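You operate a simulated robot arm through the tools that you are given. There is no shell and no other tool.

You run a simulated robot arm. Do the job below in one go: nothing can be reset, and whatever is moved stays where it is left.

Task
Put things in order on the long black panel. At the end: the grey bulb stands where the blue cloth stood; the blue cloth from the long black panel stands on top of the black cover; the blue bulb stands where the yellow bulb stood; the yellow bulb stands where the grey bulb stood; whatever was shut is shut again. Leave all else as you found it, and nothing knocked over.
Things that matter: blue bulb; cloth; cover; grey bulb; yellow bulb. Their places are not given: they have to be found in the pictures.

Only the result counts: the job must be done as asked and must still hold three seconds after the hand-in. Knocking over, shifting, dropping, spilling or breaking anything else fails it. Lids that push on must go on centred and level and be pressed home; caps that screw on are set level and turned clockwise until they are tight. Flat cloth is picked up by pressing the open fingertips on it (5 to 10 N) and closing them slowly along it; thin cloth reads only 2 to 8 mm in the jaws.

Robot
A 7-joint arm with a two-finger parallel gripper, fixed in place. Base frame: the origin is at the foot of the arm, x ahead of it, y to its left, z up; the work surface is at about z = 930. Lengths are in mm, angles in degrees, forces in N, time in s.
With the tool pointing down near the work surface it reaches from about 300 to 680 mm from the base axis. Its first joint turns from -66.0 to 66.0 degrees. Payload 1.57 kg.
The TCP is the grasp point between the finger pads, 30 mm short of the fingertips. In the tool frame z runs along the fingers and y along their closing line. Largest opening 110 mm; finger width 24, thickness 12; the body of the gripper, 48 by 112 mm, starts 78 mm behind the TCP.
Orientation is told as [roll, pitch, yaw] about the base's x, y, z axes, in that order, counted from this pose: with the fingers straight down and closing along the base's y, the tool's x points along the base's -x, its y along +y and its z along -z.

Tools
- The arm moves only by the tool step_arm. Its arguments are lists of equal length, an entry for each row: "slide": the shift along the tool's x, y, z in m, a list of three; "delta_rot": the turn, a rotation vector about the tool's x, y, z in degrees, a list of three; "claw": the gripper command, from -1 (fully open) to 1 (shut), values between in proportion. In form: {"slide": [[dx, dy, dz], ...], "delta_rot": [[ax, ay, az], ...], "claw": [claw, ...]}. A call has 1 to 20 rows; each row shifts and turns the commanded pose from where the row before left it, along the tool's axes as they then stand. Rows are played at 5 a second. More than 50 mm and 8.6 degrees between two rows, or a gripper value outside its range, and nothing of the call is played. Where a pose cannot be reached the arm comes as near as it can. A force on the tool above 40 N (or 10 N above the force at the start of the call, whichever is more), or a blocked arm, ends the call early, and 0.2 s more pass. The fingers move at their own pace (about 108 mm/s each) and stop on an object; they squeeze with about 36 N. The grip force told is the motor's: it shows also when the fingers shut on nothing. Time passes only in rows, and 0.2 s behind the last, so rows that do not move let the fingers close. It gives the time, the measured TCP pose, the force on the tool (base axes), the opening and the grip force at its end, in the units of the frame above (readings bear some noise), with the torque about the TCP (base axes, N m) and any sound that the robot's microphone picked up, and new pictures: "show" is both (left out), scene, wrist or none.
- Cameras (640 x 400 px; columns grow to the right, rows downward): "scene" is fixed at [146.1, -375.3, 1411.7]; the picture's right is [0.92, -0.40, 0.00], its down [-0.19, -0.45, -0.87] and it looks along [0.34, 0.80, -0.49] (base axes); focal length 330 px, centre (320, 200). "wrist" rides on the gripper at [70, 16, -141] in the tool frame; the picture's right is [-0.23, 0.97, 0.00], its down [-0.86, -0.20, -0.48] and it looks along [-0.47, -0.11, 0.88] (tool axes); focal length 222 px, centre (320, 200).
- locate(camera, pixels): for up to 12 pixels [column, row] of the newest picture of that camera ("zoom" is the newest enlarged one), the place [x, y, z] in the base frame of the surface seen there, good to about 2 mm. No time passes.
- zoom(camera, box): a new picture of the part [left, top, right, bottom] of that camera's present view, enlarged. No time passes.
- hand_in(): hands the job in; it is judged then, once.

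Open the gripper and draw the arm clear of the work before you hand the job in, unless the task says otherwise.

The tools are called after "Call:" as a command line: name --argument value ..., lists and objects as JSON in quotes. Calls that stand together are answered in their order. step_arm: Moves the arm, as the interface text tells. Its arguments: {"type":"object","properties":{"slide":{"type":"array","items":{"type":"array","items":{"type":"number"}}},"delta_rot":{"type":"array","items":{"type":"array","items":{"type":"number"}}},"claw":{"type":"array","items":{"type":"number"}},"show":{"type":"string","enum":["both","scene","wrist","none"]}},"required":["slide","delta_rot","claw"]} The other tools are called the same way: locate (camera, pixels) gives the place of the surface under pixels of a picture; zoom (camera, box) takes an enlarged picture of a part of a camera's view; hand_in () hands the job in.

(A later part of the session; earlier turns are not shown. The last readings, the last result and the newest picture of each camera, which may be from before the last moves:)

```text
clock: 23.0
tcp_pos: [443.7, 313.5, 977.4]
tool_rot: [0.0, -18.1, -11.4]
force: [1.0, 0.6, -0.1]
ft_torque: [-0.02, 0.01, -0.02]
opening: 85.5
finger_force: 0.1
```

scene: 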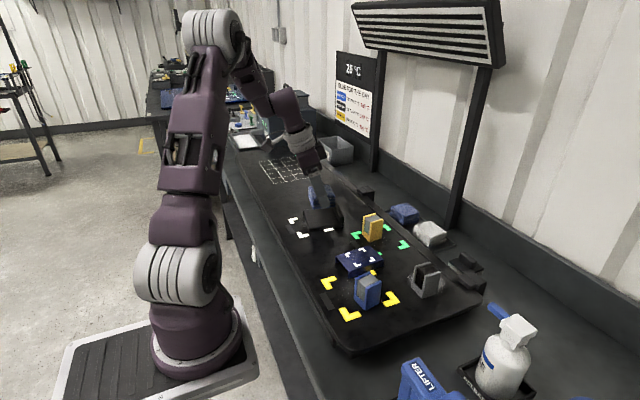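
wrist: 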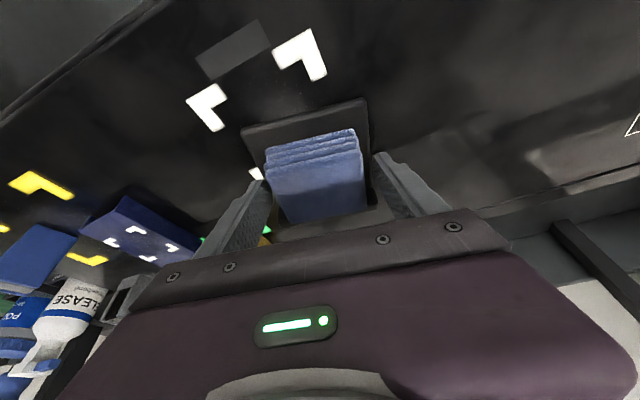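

Released cleanly. I withdraw along the tool axis, then straighten the tool and look.

Call:
step_arm --slide '[[0, 0, -0.03], [0, 0, -0.03], [0, 0, -0.04], [0, 0, -0.04], [0, 0, 0], [0, 0, 0], [0, 0, 0], [0, 0, 0]]' --delta_rot '[[0, 0, 0], [0, 0, 0], [0, 0, 0], [0, 0, 0], [0, 6, 0], [0, 6, 0], [0, 6, 0], [0, 0, 0]]' --claw '[-0.6, -0.6, -1, -1, -1, -1, -1, -1]'

Call:
zoom --camera "scene" --box '[280, 160, 380, 240]'

```text
clock: 24.8
tcp_pos: [402.1, 321.9, 1110.6]
tool_rot: [0.0, 0.2, -11.5]
force: [0.5, 0.5, -0.2]
ft_torque: [-0.03, -0.03, -0.01]
opening: 110.0
finger_force: 0.0
```

scene: 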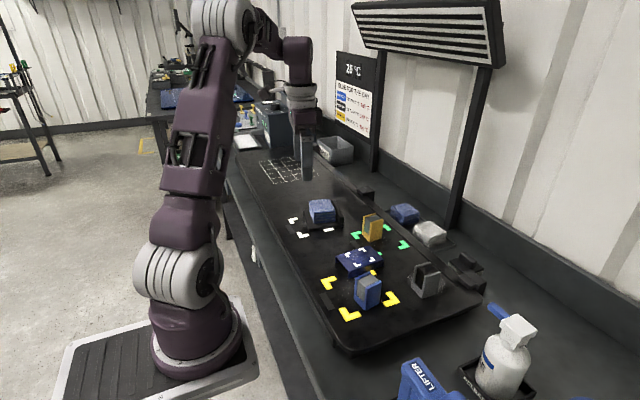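
wrist: 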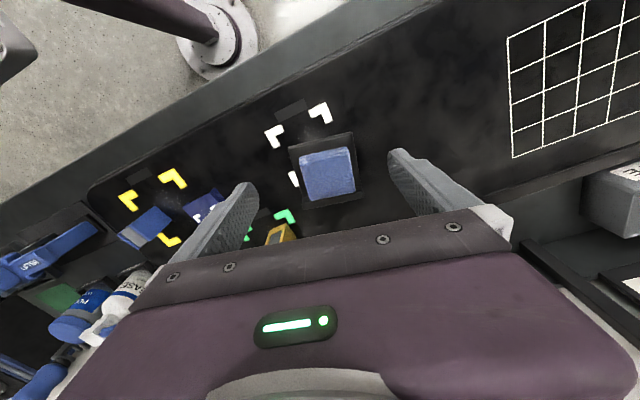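

```text
5.00 times, centred on (330, 200) of scene
```

zoom: 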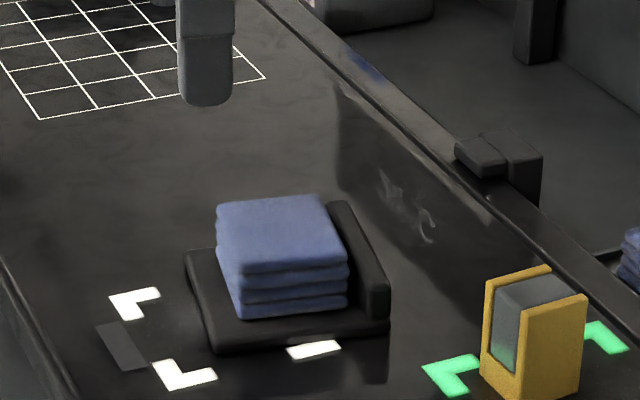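

The cloth stands neatly on the cover. Now I straighten the yaw and move over the grey bulb for a close look.

Call:
step_arm --slide '[[0, 0, 0], [0, 0, 0], [0, -0.045, 0], [0, -0.045, 0], [0, -0.045, 0], [0, -0.045, 0], [0, -0.045, 0], [0, -0.045, 0], [-0.02, -0.04, 0], [0, 0, 0]]' --delta_rot '[[0, 0, -5.75], [0, 0, -5.75], [0, 0, 0], [0, 0, 0], [0, 0, 0], [0, 0, 0], [0, 0, 0], [0, 0, 0], [0, 0, 0], [0, 0, 0]]' --claw '[-1, -1, -1, -1, -1, -1, -1, -1, -1, -1]'

Call:
zoom --camera "wrist" --box '[220, 100, 420, 225]'

```text
clock: 27.0
tcp_pos: [419.5, 11.0, 1113.1]
tool_rot: [0.0, 0.0, 0.0]
force: [0.4, 0.2, 0.5]
ft_torque: [0.01, -0.03, -0.01]
opening: 109.9
finger_force: 0.0
```

scene: 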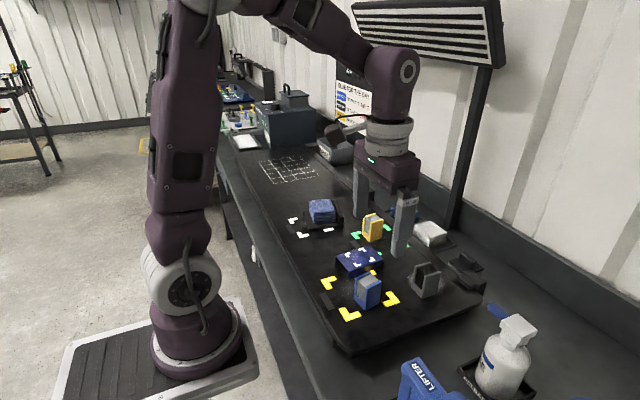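
wrist: 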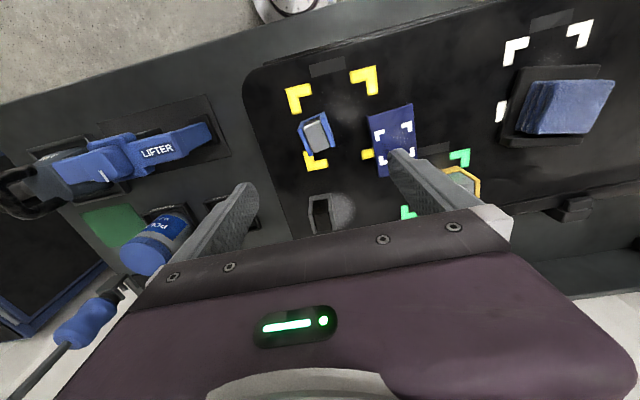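

```text
3.20 times, centred on (320, 162) of wrist
```

zoom: 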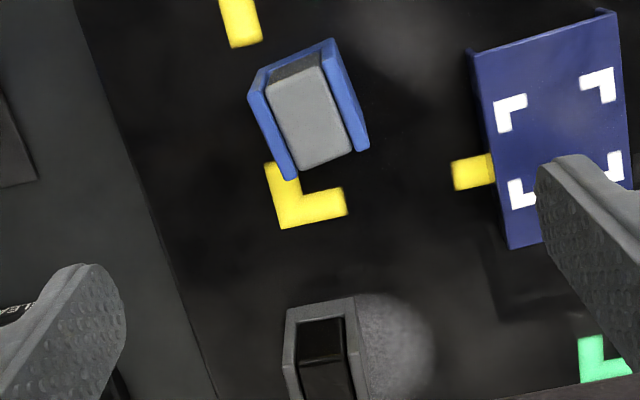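

I locate points on the blue bulb and grey bulb in this zoom to get their heights and footprints.

Call:
locate --camera "zoom" --pixels '[[255, 78], [330, 45], [262, 85], [340, 60], [362, 145], [292, 172], [298, 70], [310, 120], [330, 160], [355, 100], [290, 95], [345, 130]]'

Call:
locate --camera "zoom" --pixels '[[290, 315], [350, 303], [288, 350], [300, 385], [320, 340], [320, 380], [355, 360], [365, 380], [290, 390], [350, 390]]'

```text
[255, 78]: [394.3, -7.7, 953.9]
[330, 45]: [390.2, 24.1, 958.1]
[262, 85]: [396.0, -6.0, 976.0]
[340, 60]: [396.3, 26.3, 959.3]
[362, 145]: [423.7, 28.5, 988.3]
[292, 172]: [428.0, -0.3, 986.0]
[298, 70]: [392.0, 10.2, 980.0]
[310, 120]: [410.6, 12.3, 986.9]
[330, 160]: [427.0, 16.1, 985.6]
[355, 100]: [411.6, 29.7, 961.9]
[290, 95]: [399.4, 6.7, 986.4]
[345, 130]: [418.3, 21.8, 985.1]
```

```text
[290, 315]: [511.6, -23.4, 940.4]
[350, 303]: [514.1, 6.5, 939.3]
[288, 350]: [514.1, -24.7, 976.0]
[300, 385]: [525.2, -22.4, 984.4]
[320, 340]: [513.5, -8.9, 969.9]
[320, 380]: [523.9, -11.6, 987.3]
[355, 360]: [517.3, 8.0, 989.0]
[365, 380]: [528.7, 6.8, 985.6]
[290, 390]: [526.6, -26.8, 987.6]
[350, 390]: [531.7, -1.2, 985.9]
```

Bulbs are ≈57 mm tall (top z≈987) and ≈31 mm wide. I move forward for a view straight over the grey bulb.

Call:
step_arm --slide '[[-0.04, -0.01, 0], [-0.04, -0.01, 0], [0, 0, 0]]' --delta_rot '[[0, 0, 0], [0, 0, 0], [0, 0, 0]]' --claw '[-1, -1, -1]' --show "wrist"

Call:
zoom --camera "wrist" --box '[270, 130, 390, 210]'

```text
clock: 27.8
tcp_pos: [502.0, -6.8, 1113.1]
tool_rot: [0.0, 0.0, -0.1]
force: [0.4, -0.2, 1.4]
ft_torque: [0.02, 0.0, 0.01]
opening: 110.3
finger_force: 0.0
```

wrist: 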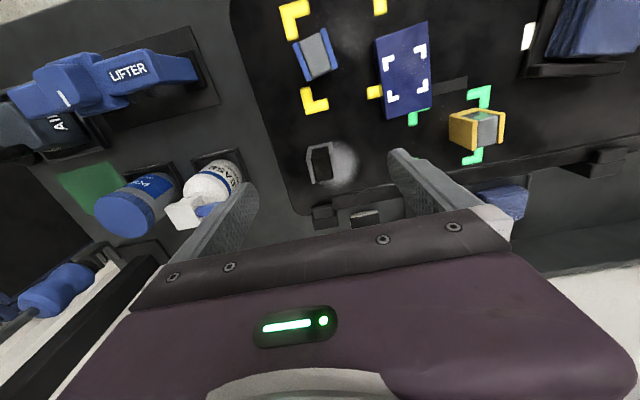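

```text
5.00 times, centred on (330, 170) of wrist
```

zoom: 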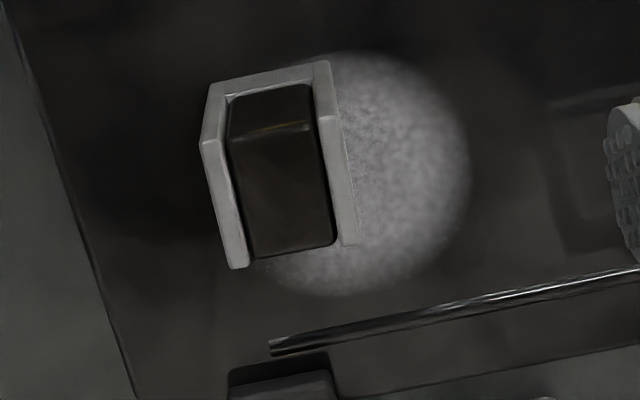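

Call:
locate --camera "zoom" --pixels '[[212, 85], [325, 65], [205, 142], [332, 120], [235, 265], [352, 242], [280, 185], [270, 105], [240, 245], [325, 230], [222, 200], [342, 180]]'

Call:
locate --camera "zoom" --pixels '[[400, 180], [420, 100], [280, 290], [465, 180], [345, 55], [150, 200], [430, 320], [300, 150], [250, 160], [300, 240]]'

```text
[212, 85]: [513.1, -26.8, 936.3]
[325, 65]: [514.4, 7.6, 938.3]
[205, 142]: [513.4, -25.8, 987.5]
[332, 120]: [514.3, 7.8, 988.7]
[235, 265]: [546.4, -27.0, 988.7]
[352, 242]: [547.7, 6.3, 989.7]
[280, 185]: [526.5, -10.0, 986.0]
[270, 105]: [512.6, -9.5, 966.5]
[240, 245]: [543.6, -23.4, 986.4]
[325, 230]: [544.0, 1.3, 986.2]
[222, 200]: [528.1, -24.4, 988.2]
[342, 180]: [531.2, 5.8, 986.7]
```

```text
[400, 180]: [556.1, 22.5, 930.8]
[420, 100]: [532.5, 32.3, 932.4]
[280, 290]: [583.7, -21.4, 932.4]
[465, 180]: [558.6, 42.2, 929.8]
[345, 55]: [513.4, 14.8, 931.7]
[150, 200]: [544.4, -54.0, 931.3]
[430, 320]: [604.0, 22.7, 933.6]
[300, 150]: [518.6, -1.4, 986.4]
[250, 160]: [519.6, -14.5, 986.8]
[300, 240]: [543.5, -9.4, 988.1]
```

Grey bulb: footprint x 513–547, y −27…7, z 930–988, centre ≈(530.3,−9.6), yaw ≈−1.7°. Since its target needs the tilted tool, I grip it with the same 18° tilt: I set tilt and hover above it with a partial opening.

Call:
step_arm --slide '[[0, 0, 0], [0, 0, 0], [0, 0, 0], [0, 0, 0], [-0.0003, -0.001, 0.0385], [-0.0003, -0.001, 0.0385], [0, 0, 0]]' --delta_rot '[[0, 0, 1.6], [0, -6, 0], [0, -6, 0], [0, -6, 0], [0, 0, 0], [0, 0, 0], [0, 0, 0]]' --claw '[-0.5, -0.4, -0.3, -0.3, -0.3, -0.3, -0.3]'

Call:
zoom --camera "wrist" --box '[220, 70, 420, 230]'

```text
clock: 29.4
tcp_pos: [526.5, -11.0, 1039.4]
tool_rot: [0.0, -18.0, -1.5]
force: [-0.1, -0.2, -0.3]
ft_torque: [0.01, -0.01, 0.02]
opening: 71.4
finger_force: 0.0
```

scene: 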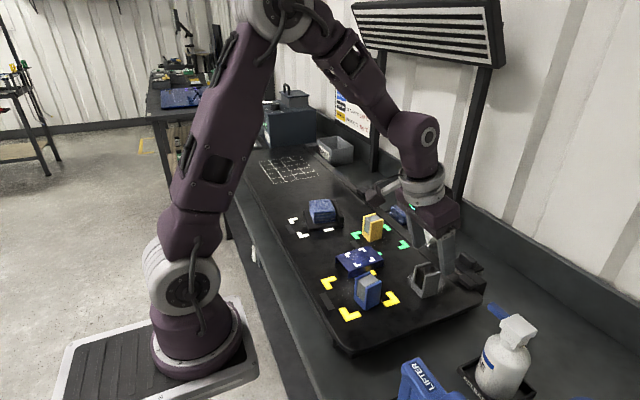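
wrist: 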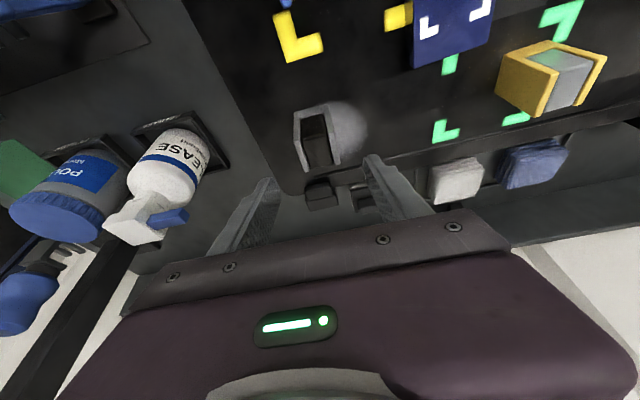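

```text
2.50 times, centred on (320, 150) of wrist
```

zoom: 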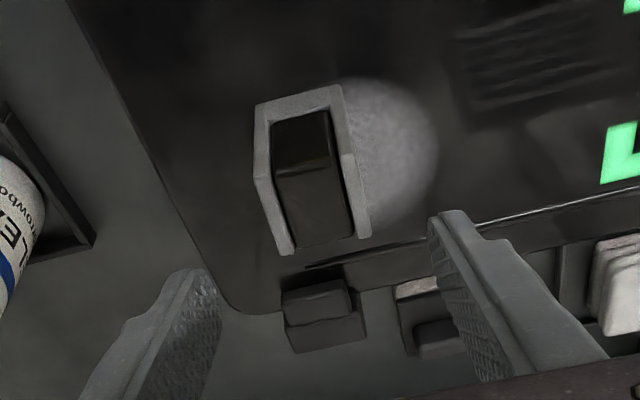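

Clear of obstacles. I descend vertically so the fingers straddle the grey bulb.

Call:
step_arm --slide '[[0.0074, 0.0005, 0.0226], [0.0074, 0.0005, 0.0226], [0.0074, 0.0004, 0.0226], [0, 0, 0]]' --delta_rot '[[0, 0, 0], [0, 0, 0], [0, 0, 0], [0, 0, 0]]' --claw '[-0.3, -0.3, -0.3, -0.3]'

Call:
zoom --camera "wrist" --box '[220, 90, 420, 230]'

```text
clock: 30.4
tcp_pos: [527.0, -11.2, 967.2]
tool_rot: [0.0, -18.1, -1.6]
force: [-0.2, 0.3, -0.9]
ft_torque: [0.0, 0.02, -0.03]
opening: 71.5
finger_force: 0.0
```

scene: 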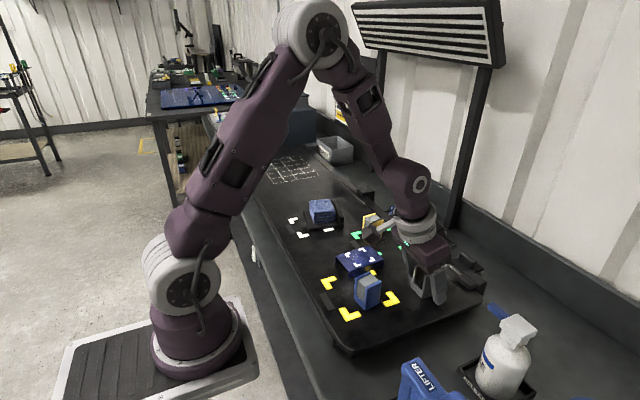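
wrist: 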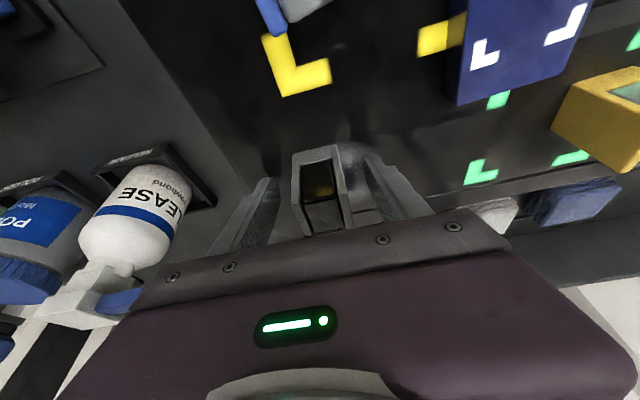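

```text
2.86 times, centred on (320, 160) of wrist
```

zoom: 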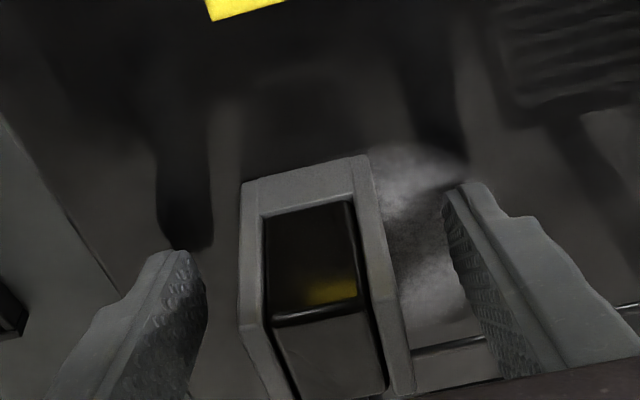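

The bulb lies between the fingers; I close slowly.

Call:
step_arm --slide '[[0, 0, 0], [0, 0, 0], [0, 0, 0], [0, 0, 0], [0, 0, 0], [0, 0, 0]]' --delta_rot '[[0, 0, 0], [0, 0, 0], [0, 0, 0], [0, 0, 0], [0, 0, 0], [0, 0, 0]]' --claw '[0.1, 0.25, 0.35, 0.42, 0.5, 0.5]' --show "wrist"

```text
clock: 31.8
tcp_pos: [526.6, -11.0, 966.9]
tool_rot: [0.0, -18.0, -1.6]
force: [0.1, 0.6, 0.1]
ft_torque: [0.01, 0.0, 0.03]
opening: 35.3
finger_force: 36.2
```

wrist: 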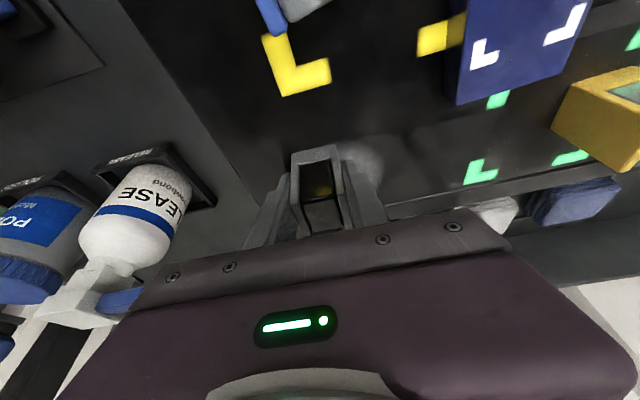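

Held at 35.3 mm, 36 N. I lift 90 mm and look.

Call:
step_arm --slide '[[-0.0093, 0, -0.0285], [-0.0093, 0, -0.0285], [-0.0093, 0, -0.0285], [0, 0, 0]]' --delta_rot '[[0, 0, 0], [0, 0, 0], [0, 0, 0], [0, 0, 0]]' --claw '[0.5, 0.5, 0.5, 0.5]'

```text
clock: 32.8
tcp_pos: [527.3, -8.3, 1055.3]
tool_rot: [0.0, -18.0, -1.6]
force: [-0.1, 0.0, -0.5]
ft_torque: [-0.01, 0.03, 0.03]
opening: 35.1
finger_force: 36.2
```

scene: 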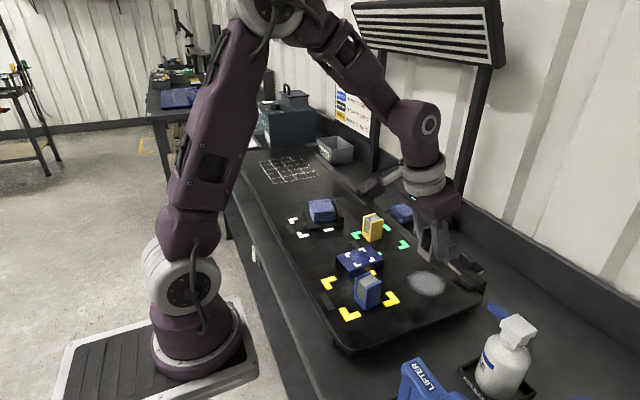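
wrist: 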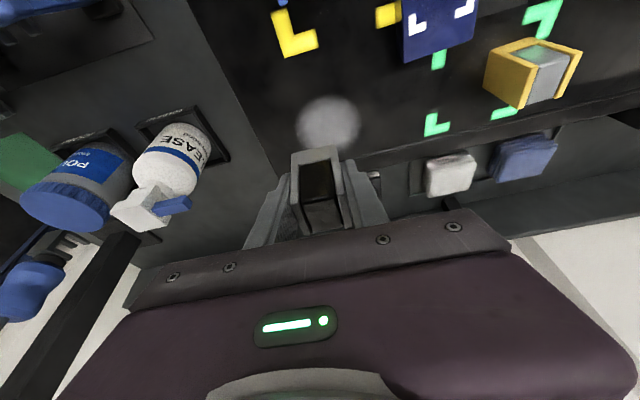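

The bulb is lifted; a grey disc mark stays on the panel. I carry the bulb at height towards the cloth's former place, in moderate steps.

Call:
step_arm --slide '[[0.0113, 0.0438, -0.0037], [0.0113, 0.0438, -0.0037], [0.0113, 0.0438, -0.0037], [0.0113, 0.0438, -0.0037], [0.0113, 0.0438, -0.0037], [0.0113, 0.0438, -0.0037], [0.0113, 0.0438, -0.0037], [0.0113, 0.0438, -0.0037], [0.0113, 0.0438, -0.0037], [0.0113, 0.0438, -0.0037], [0, 0, 0]]' --delta_rot '[[0, 0, 0], [0, 0, 0], [0, 0, 0], [0, 0, 0], [0, 0, 0], [0, 0, 0], [0, 0, 0], [0, 0, 0], [0, 0, 0], [0, 0, 0], [0, 0, 0]]' --claw '[0.5, 0.5, 0.5, 0.5, 0.5, 0.5, 0.5, 0.5, 0.5, 0.5, 0.5]'

```text
clock: 35.2
tcp_pos: [416.7, 431.4, 1056.9]
tool_rot: [-0.1, -18.1, -1.6]
force: [0.6, 0.5, -0.7]
ft_torque: [0.01, -0.04, 0.04]
opening: 35.0
finger_force: 36.1
```

scene: 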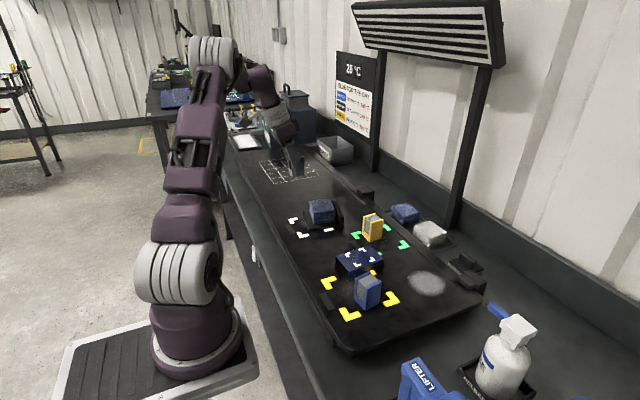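
wrist: 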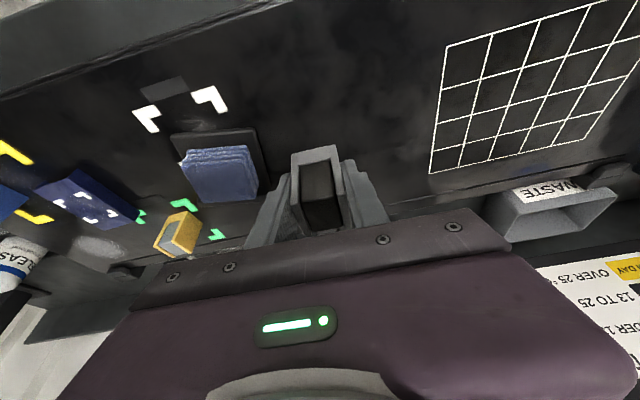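

I go down to z≈992 here in the clear, then move in small steps to the cloth's former spot.

Call:
step_arm --slide '[[0.01, 0, 0.031], [0.01, 0, 0.031], [-0.01115, 0.0153, 0.0036], [-0.01115, 0.0153, 0.0036], [-0.01115, 0.0153, 0.0036], [-0.01115, 0.0153, 0.0036], [0, 0, 0]]' --delta_rot '[[0, 0, 0], [0, 0, 0], [0, 0, 0], [0, 0, 0], [0, 0, 0], [0, 0, 0], [0, 0, 0]]' --claw '[0.5, 0.5, 0.5, 0.5, 0.5, 0.5, 0.5]'

Call:
zoom --camera "wrist" --box '[260, 130, 380, 240]'

```text
clock: 36.8
tcp_pos: [471.2, 492.7, 991.7]
tool_rot: [0.1, -18.0, -1.6]
force: [-0.2, 0.1, -0.1]
ft_torque: [0.01, 0.01, -0.02]
opening: 35.1
finger_force: 36.1
```

scene: 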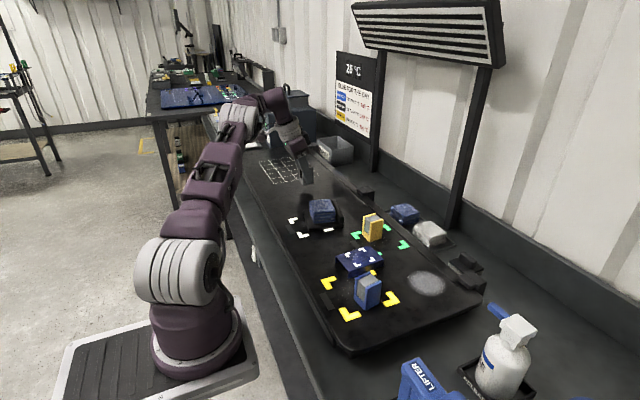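
wrist: 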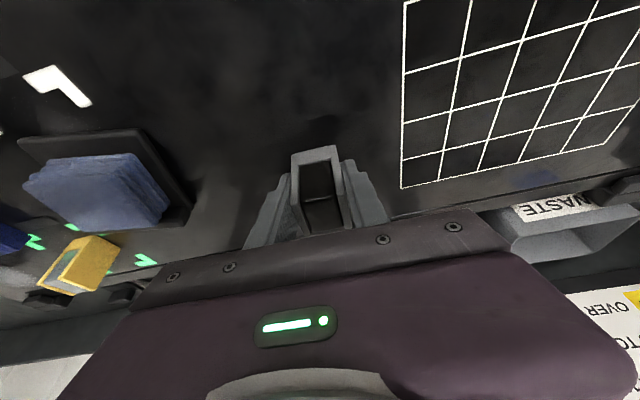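

```text
3.64 times, centred on (320, 185) of wrist
```

zoom: 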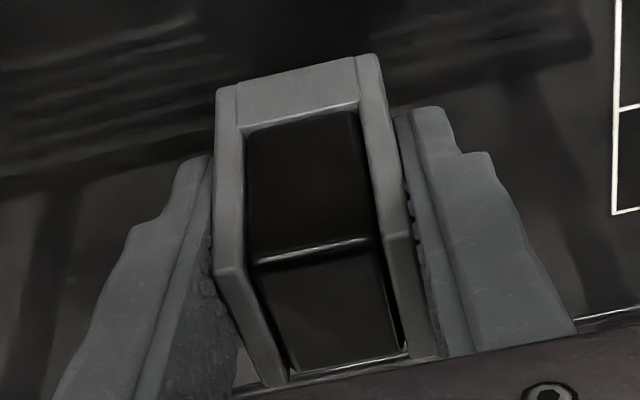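

I locate the bulb's top and bottom corners to verify its position.

Call:
locate --camera "zoom" --pixels '[[222, 95], [370, 65], [228, 265], [398, 232], [272, 382], [430, 352], [300, 90], [330, 320]]'

Call:
step_arm --slide '[[0, 0, 0], [0, 0, 0]]' --delta_rot '[[0, 0, 0], [0, 0, 0]]' --claw '[0.5, 0.5]' --show "none"

```text
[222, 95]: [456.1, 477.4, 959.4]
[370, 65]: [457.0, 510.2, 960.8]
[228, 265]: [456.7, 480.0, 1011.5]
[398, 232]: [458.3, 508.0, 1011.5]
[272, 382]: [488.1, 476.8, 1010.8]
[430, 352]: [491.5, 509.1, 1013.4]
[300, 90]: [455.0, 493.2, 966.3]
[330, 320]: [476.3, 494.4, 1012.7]
```

```text
clock: 37.4
tcp_pos: [470.5, 493.6, 991.3]
tool_rot: [0.1, -17.9, -1.6]
force: [-0.1, -0.3, -0.7]
ft_torque: [-0.01, -0.01, -0.01]
opening: 34.8
finger_force: 35.7
```

Bulb centre is ≈(473.5,493.5); target (469,491.4). I correct by (−4.5,−2) while lowering 20 mm.

Call:
step_arm --slide '[[0.0052, -0.0011, 0.0088], [0.0052, -0.0011, 0.0088], [0, 0, 0], [0, 0, 0]]' --delta_rot '[[0, 0, 0], [0, 0, 0], [0, 0, 0], [0, 0, 0]]' --claw '[0.5, 0.5, 0.5, 0.5]' --show "wrist"

Call:
zoom --camera "wrist" --box '[260, 130, 380, 240]'

Call:
locate --camera "zoom" --pixels '[[222, 95], [370, 65], [228, 265], [398, 232], [272, 382], [430, 352], [300, 90], [330, 320]]'

```text
clock: 38.4
tcp_pos: [463.6, 491.4, 971.5]
tool_rot: [0.0, -18.0, -1.6]
force: [-0.5, 0.2, -0.1]
ft_torque: [-0.01, 0.02, 0.0]
opening: 35.0
finger_force: 36.1
```

wrist: 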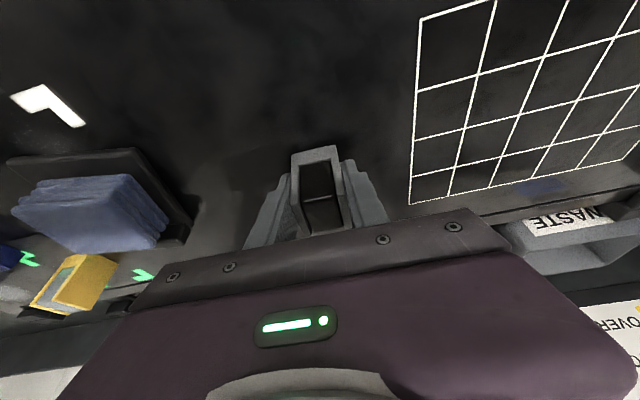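

```text
3.64 times, centred on (320, 185) of wrist
```

zoom: 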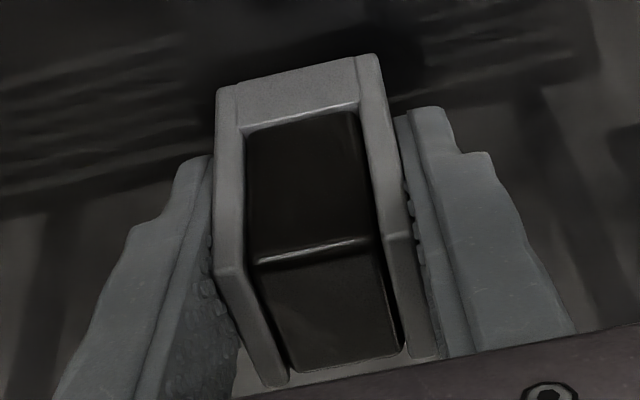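

```text
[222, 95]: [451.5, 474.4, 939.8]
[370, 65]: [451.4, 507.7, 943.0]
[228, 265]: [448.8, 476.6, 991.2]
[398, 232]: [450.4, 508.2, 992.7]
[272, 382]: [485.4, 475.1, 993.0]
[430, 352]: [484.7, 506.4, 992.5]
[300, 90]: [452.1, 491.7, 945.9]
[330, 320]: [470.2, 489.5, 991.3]
```

Centre ≈(467.5,491.3), about 4 mm above the panel. I shift +1.5 mm in x while lowering 2.5 mm.

Call:
step_arm --slide '[[-0.0006, 0, 0.0028], [0, 0, 0]]' --delta_rot '[[0, 0, 0], [0, 0, 0]]' --claw '[0.5, 0.5]' --show "none"

Call:
step_arm --slide '[[0.0002, 0, 0.00065], [0, 0, 0]]' --delta_rot '[[0, 0, 0], [0, 0, 0]]' --claw '[0.5, 0.5]' --show "none"

```text
clock: 39.0
tcp_pos: [466.4, 490.6, 968.7]
tool_rot: [0.0, -17.9, -1.6]
force: [0.7, 0.3, -0.6]
ft_torque: [0.0, -0.03, -0.01]
opening: 34.9
finger_force: 36.4
```

```text
clock: 39.6
tcp_pos: [465.6, 488.3, 969.0]
tool_rot: [0.0, -18.0, -1.6]
force: [0.0, 0.3, -0.6]
ft_torque: [0.04, 0.0, -0.01]
opening: 34.9
finger_force: 35.7
```

No contact yet; I continue in 0.7 mm steps.

Call:
step_arm --slide '[[0.0002, 0, 0.00065], [0, 0, 0]]' --delta_rot '[[0, 0, 0], [0, 0, 0]]' --claw '[0.5, 0.5]' --show "none"

Call:
step_arm --slide '[[0.0002, 0, 0.00065], [0, 0, 0]]' --delta_rot '[[0, 0, 0], [0, 0, 0]]' --claw '[0.5, 0.5]' --show "wrist"

Call:
locate --camera "wrist" --pixels '[[303, 203], [334, 194], [310, 230], [340, 226], [318, 195]]'

```text
clock: 40.2
tcp_pos: [465.8, 490.1, 968.0]
tool_rot: [0.0, -18.0, -1.7]
force: [-0.3, 1.0, 0.2]
ft_torque: [-0.02, 0.02, 0.0]
opening: 35.0
finger_force: 35.7
```

```text
clock: 40.8
tcp_pos: [466.1, 489.9, 966.4]
tool_rot: [0.1, -18.0, -1.6]
force: [0.4, -0.6, -1.8]
ft_torque: [0.01, 0.02, -0.02]
opening: 35.1
finger_force: 36.3
```

wrist: 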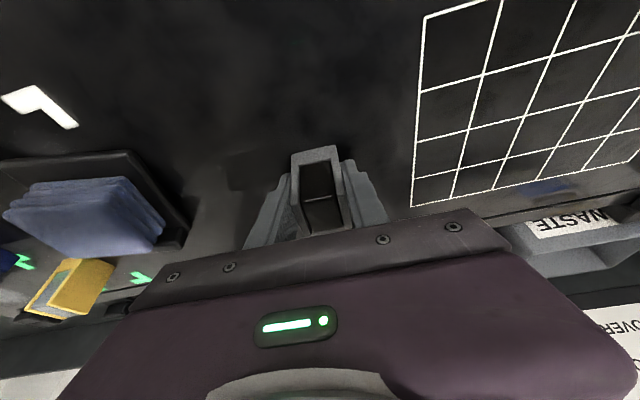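

```text
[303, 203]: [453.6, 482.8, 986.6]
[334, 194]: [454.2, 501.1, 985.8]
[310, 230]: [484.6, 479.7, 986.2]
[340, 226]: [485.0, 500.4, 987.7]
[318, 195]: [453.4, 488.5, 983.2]
```

Nearly at rest height (top ≈987); two more small steps to feel contact.

Call:
step_arm --slide '[[0.0002, 0, 0.0006], [0, 0, 0]]' --delta_rot '[[0, 0, 0], [0, 0, 0]]' --claw '[0.5, 0.5]' --show "none"

```text
clock: 41.4
tcp_pos: [466.2, 490.9, 967.2]
tool_rot: [-0.1, -18.0, -1.6]
force: [-1.4, -0.7, -0.2]
ft_torque: [0.03, -0.04, 0.0]
opening: 34.7
finger_force: 35.8
```

Call:
step_arm --slide '[[0.0002, 0, 0.0006], [0, 0, 0]]' --delta_rot '[[0, 0, 0], [0, 0, 0]]' --claw '[0.5, 0.5]' --show "none"

```text
clock: 42.0
tcp_pos: [465.0, 489.3, 966.5]
tool_rot: [0.2, -18.1, -1.7]
force: [0.3, 1.8, 10.8]
ft_torque: [-0.01, 0.01, 0.01]
opening: 35.0
finger_force: 36.1
```

Contact at 10.8 N. I open the fingers gradually.

Call:
step_arm --slide '[[0, 0, 0], [0, 0, 0], [0, 0, 0], [0, 0, 0]]' --delta_rot '[[0, 0, 0], [0, 0, 0], [0, 0, 0], [0, 0, 0]]' --claw '[0.3, 0.2, -0.1, -0.3]' --show "wrist"

Call:
zoom --camera "wrist" --box '[260, 130, 380, 240]'

Call:
locate --camera "zoom" --pixels '[[222, 95], [370, 65], [228, 265], [398, 232], [272, 382], [430, 352], [300, 90], [330, 320]]'

```text
clock: 43.0
tcp_pos: [466.3, 490.1, 965.2]
tool_rot: [0.0, -18.1, -1.6]
force: [0.1, 0.2, 0.3]
ft_torque: [0.0, 0.01, 0.02]
opening: 71.4
finger_force: 0.1
```

wrist: 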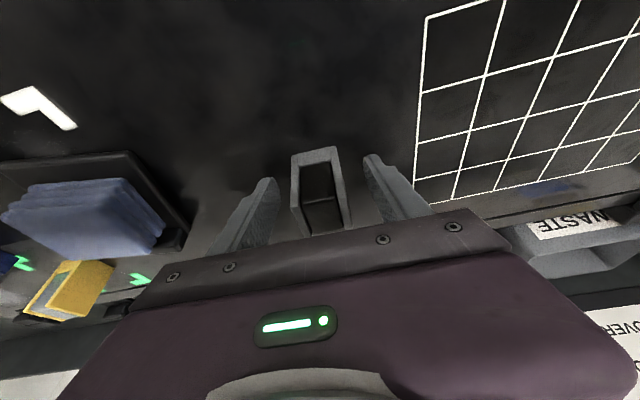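

```text
3.64 times, centred on (320, 185) of wrist
```

zoom: 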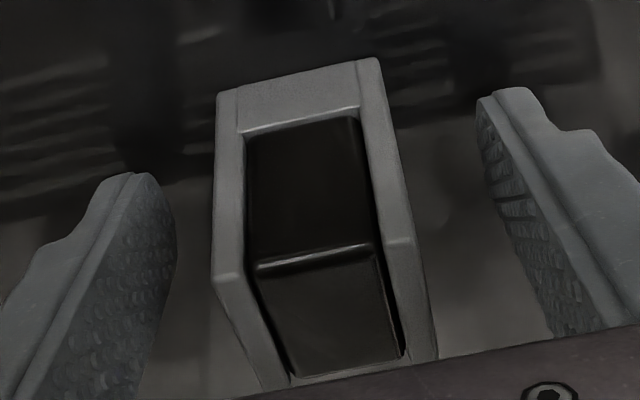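

```text
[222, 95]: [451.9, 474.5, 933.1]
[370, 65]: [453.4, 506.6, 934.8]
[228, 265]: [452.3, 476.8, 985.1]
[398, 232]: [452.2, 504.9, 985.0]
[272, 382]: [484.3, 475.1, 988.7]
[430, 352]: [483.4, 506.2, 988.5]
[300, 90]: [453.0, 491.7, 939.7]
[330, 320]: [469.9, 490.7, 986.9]
```

The grey bulb stands at ≈(468.5,491). I withdraw along the tool axis with small steps.

Call:
step_arm --slide '[[0, 0, -0.02], [0, 0, -0.02], [0, 0, -0.03], [0, 0, -0.03], [0, -0.02, -0.03], [0, 0, 0]]' --delta_rot '[[0, 0, 0], [0, 0, 0], [0, 0, 0], [0, 0, 0], [0, 0, 0], [0, 0, 0]]' --claw '[-0.3, -0.3, -0.3, -0.3, -0.3, -0.3]'

Call:
zoom --camera "scene" --box '[250, 130, 380, 240]'

```text
clock: 44.4
tcp_pos: [425.1, 472.0, 1089.9]
tool_rot: [0.0, -17.9, -1.6]
force: [-0.5, -0.4, -0.3]
ft_torque: [0.01, 0.03, 0.01]
opening: 71.3
finger_force: 0.1
```

scene: 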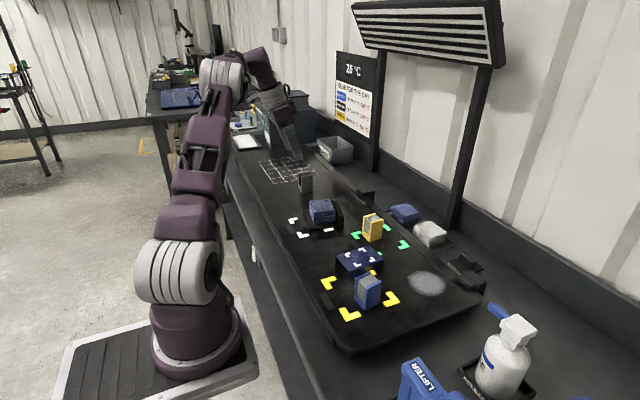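
wrist: 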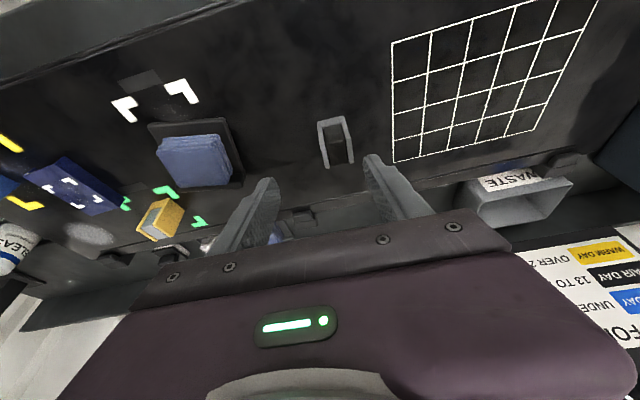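

```text
3.64 times, centred on (315, 185) of scene
```

zoom: 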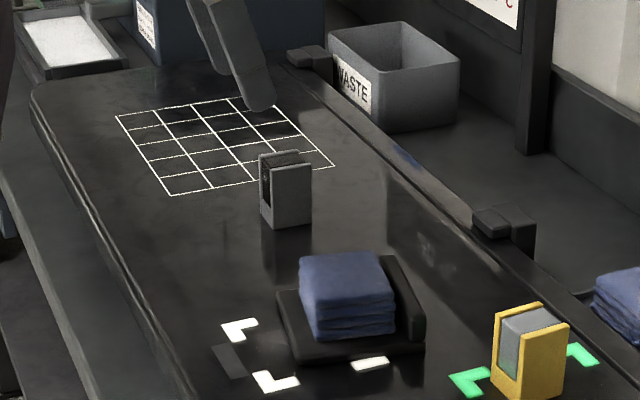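

The grey bulb stands upright at its place. Now I travel to over the yellow bulb, then straighten the tool.

Call:
step_arm --slide '[[0.0, -0.02, 0], [0, -0.04, 0], [0, -0.045, 0], [0, -0.045, 0], [0, -0.045, 0], [0, -0.045, 0], [0, -0.045, 0], [0, 0, 0], [0, 0, 0], [0, 0, 0], [-0.027, 0, 0], [-0.027, 0, 0], [0, 0, 0]]' --delta_rot '[[0, 0, 0], [0, 0, 0], [0, 0, 0], [0, 0, 0], [0, 0, 0], [0, 0, 0], [0, 0, 0], [0, 6, 0], [0, 6, 0], [0, 6, 0], [0, 0, -1.6], [0, 0, 0], [0, 0, 0]]' --claw '[-0.3, -0.3, -0.3, -0.3, -0.3, -0.3, -0.3, -0.3, -0.3, -0.3, -1, -1, -1]'

Call:
zoom --camera "wrist" --box '[240, 110, 400, 220]'

```text
clock: 47.2
tcp_pos: [470.9, 185.3, 1089.9]
tool_rot: [-0.1, 0.0, 0.0]
force: [-0.3, 0.2, 0.0]
ft_torque: [-0.01, -0.01, 0.04]
opening: 110.0
finger_force: 0.1
```

scene: 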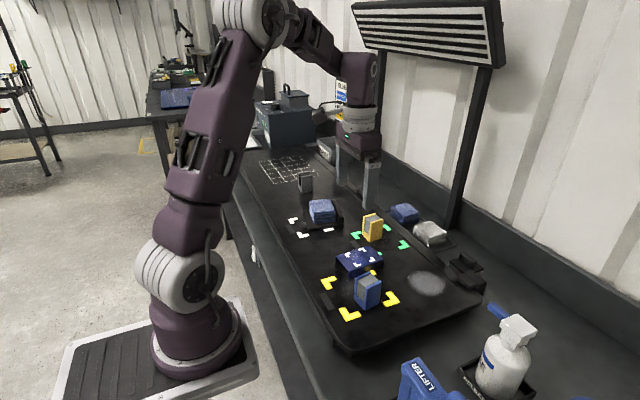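
wrist: 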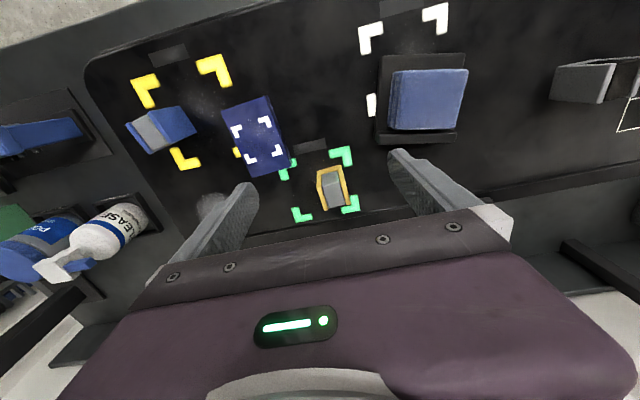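

```text
3.64 times, centred on (320, 165) of wrist
```

zoom: 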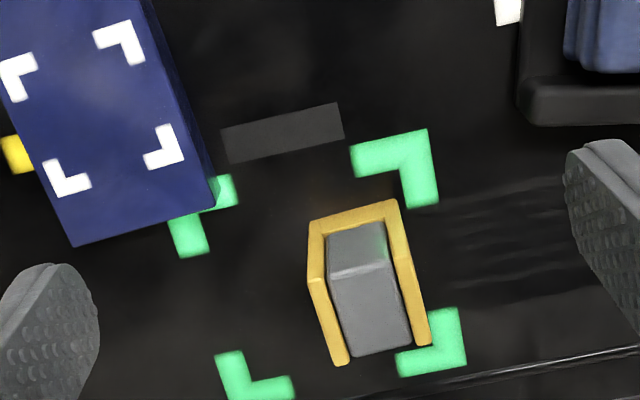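

The yellow bulb is at zoom (370,280). I locate its corners, and tighten the zoom.

Call:
locate --camera "zoom" --pixels '[[311, 282], [403, 258], [340, 362], [425, 342], [312, 222], [395, 203], [365, 300], [350, 245], [340, 350], [315, 240], [180, 120], [215, 205]]'

Call:
zoom --camera "wrist" --box '[300, 155, 364, 215]'

```text
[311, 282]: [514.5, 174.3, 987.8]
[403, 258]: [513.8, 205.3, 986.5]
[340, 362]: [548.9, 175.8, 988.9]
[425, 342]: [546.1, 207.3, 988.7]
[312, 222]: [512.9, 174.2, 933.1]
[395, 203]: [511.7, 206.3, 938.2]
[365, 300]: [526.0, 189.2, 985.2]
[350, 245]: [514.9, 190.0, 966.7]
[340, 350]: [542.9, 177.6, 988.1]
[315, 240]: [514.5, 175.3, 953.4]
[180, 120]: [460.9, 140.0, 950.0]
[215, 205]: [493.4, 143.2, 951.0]
```

```text
6.67 times, centred on (332, 185) of wrist
```

zoom: 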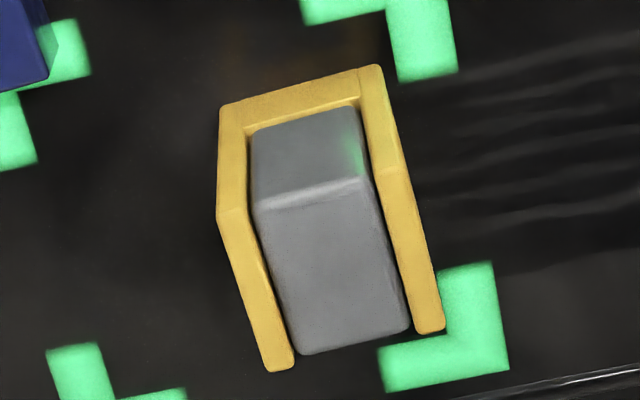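

Yellow bulb: centre ≈(530.5,190.7), yaw ≈+2°, same size as grey. I move above it with a vertical tool and 70 mm opening.

Call:
step_arm --slide '[[0, 0, 0], [-0.0299, 0.00165, 0], [-0.0299, 0.00165, 0], [0, 0, 0.03], [0, 0, 0.03], [0, 0, 0]]' --delta_rot '[[0, 0, -2], [0, 0, 0], [0, 0, 0], [0, 0, 0], [0, 0, 0], [0, 0, 0]]' --claw '[-0.6, -0.3, -0.3, -0.3, -0.3, -0.3]'

Call:
zoom --camera "scene" --box '[320, 150, 440, 250]'

```text
clock: 48.6
tcp_pos: [531.8, 189.8, 1029.7]
tool_rot: [0.1, 0.0, 2.0]
force: [0.2, -0.2, -0.2]
ft_torque: [-0.01, -0.01, -0.01]
opening: 71.3
finger_force: 0.1
```

scene: 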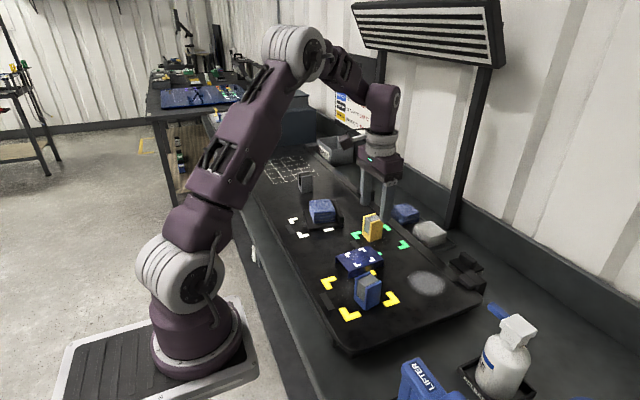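
wrist: 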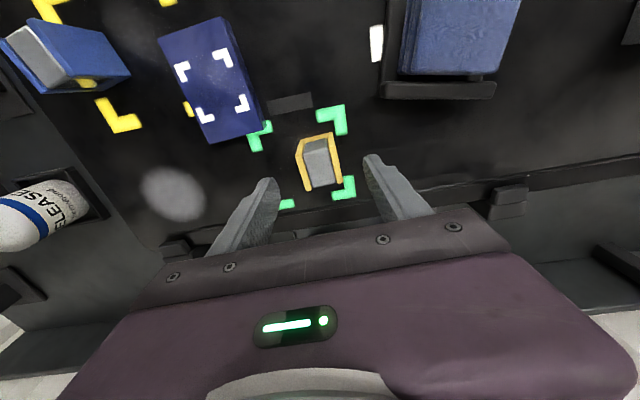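

```text
4.00 times, centred on (380, 200) of scene
```

zoom: 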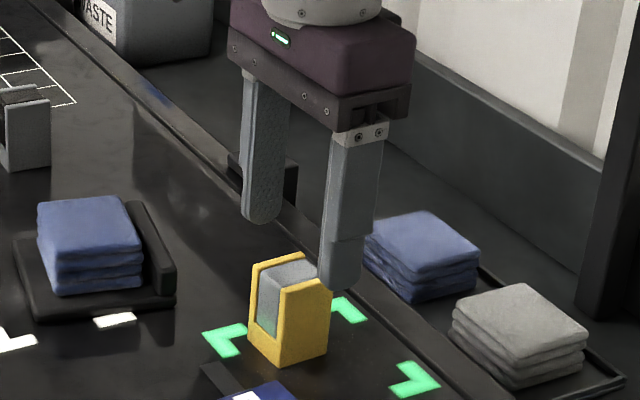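

Aligned above the yellow bulb. I descend to z≈966.

Call:
step_arm --slide '[[0, 0.0004, 0.021], [0, 0.0003, 0.021], [0.0005, 0, 0.021], [0, 0, 0]]' --delta_rot '[[0, 0, 0], [0, 0, 0], [0, 0, 0], [0, 0, 0]]' --claw '[-0.3, -0.3, -0.3, -0.3]' --show "wrist"

Call:
zoom --camera "wrist" --box '[220, 90, 420, 230]'

```text
clock: 49.6
tcp_pos: [531.2, 190.3, 966.8]
tool_rot: [0.0, 0.1, 2.0]
force: [0.1, -0.3, -0.2]
ft_torque: [-0.03, 0.0, -0.01]
opening: 71.6
finger_force: 0.1
```

wrist: 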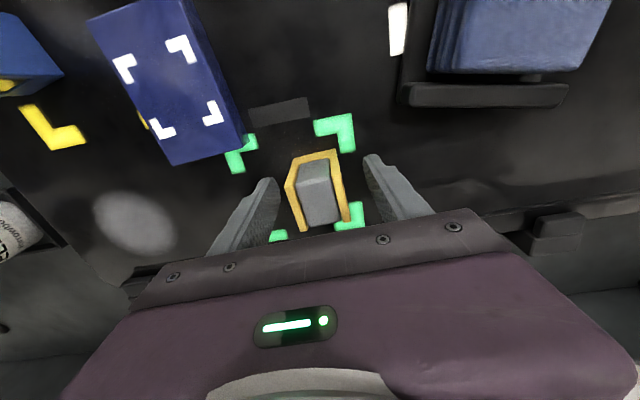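

```text
2.86 times, centred on (320, 160) of wrist
```

zoom: 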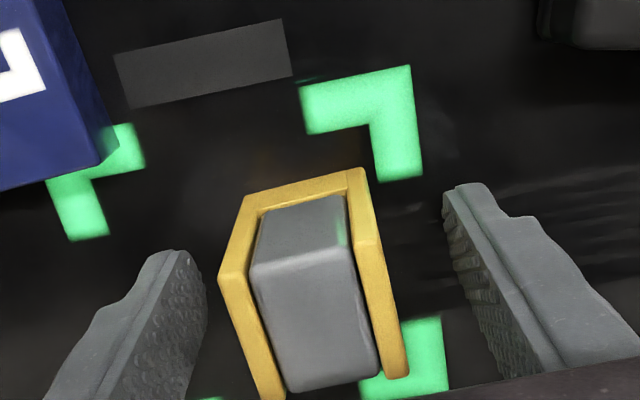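

I re-measure the bulb at close range before gripping.

Call:
locate --camera "zoom" --pixels '[[226, 280], [370, 248], [272, 392], [400, 370], [248, 200], [358, 172]]'

Call:
step_arm --slide '[[0, 0, 0], [0, 0, 0], [0, 0, 0], [0, 0, 0], [0, 0, 0], [0, 0, 0]]' --delta_rot '[[0, 0, 0], [0, 0, 0], [0, 0, 0], [0, 0, 0], [0, 0, 0], [0, 0, 0]]' --claw '[0.1, 0.25, 0.35, 0.42, 0.5, 0.5]' --show "wrist"

```text
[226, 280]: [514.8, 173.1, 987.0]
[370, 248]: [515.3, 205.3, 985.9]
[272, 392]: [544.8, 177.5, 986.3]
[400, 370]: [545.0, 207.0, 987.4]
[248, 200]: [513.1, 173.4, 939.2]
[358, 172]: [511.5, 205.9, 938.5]
```

```text
clock: 51.0
tcp_pos: [531.8, 190.1, 967.4]
tool_rot: [0.1, -0.1, 2.1]
force: [0.5, -0.6, 0.3]
ft_torque: [-0.04, -0.01, 0.01]
opening: 35.0
finger_force: 35.6
```

wrist: 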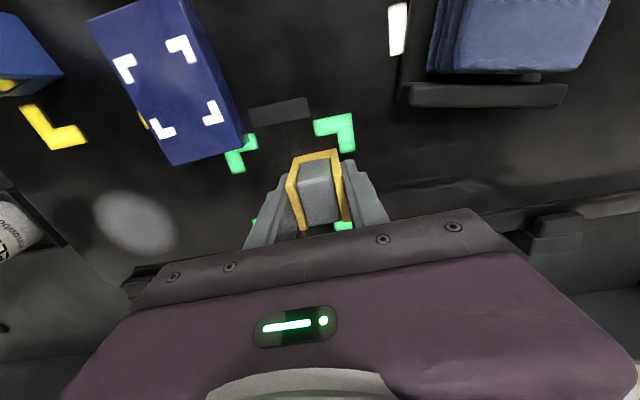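

Held at 35.0 mm. I lift 80 mm and carry it along −y to the grey bulb's former place, turning slightly to match.

Call:
step_arm --slide '[[0, 0, -0.04], [0, 0, -0.04], [0.0014, -0.04, 0], [0.0014, -0.04, 0], [0.0014, -0.04, 0], [0.0014, -0.04, 0], [0.0014, -0.04, 0], [0, 0, 0], [0, 0, 0]]' --delta_rot '[[0, 0, 0], [0, 0, 0], [0, 0, 0], [0, 0, 0], [0, 0, 0], [0, 0, 0], [0, 0, 0], [0, 0, 3.7], [0, 0, 0]]' --claw '[0.5, 0.5, 0.5, 0.5, 0.5, 0.5, 0.5, 0.5, 0.5]'

Call:
zoom --camera "wrist" --box '[260, 130, 380, 240]'

```text
clock: 53.0
tcp_pos: [529.3, -9.5, 1045.4]
tool_rot: [0.0, 0.0, -1.8]
force: [0.8, 0.0, -1.2]
ft_torque: [0.01, -0.01, -0.01]
opening: 35.0
finger_force: 36.4
```

scene: 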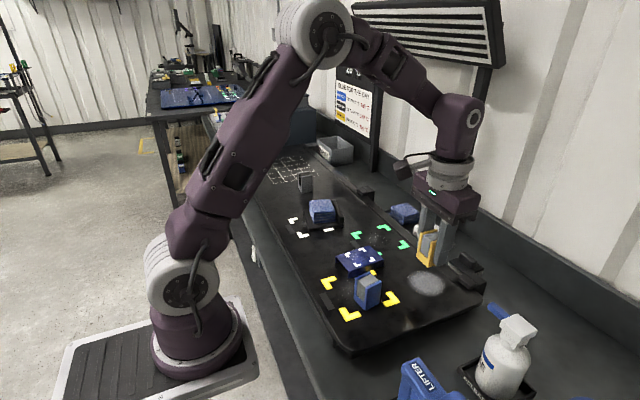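
wrist: 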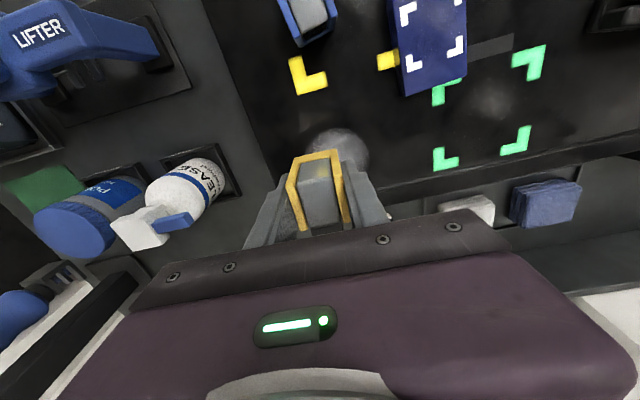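

```text
3.64 times, centred on (320, 185) of wrist
```

zoom: 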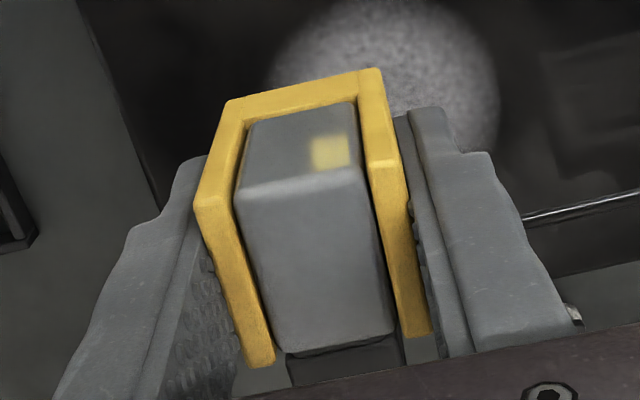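

I locate the held yellow bulb's corners to correct its position above the target.

Call:
locate --camera "zoom" --pixels '[[200, 205], [396, 165], [255, 360], [420, 328], [232, 108], [372, 75], [300, 250], [330, 85]]'

```text
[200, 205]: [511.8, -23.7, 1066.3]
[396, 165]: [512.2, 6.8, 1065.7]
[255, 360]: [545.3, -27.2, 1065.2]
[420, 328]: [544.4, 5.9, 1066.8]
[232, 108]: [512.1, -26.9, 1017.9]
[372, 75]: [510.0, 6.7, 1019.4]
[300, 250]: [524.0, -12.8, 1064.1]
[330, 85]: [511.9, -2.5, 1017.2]
```

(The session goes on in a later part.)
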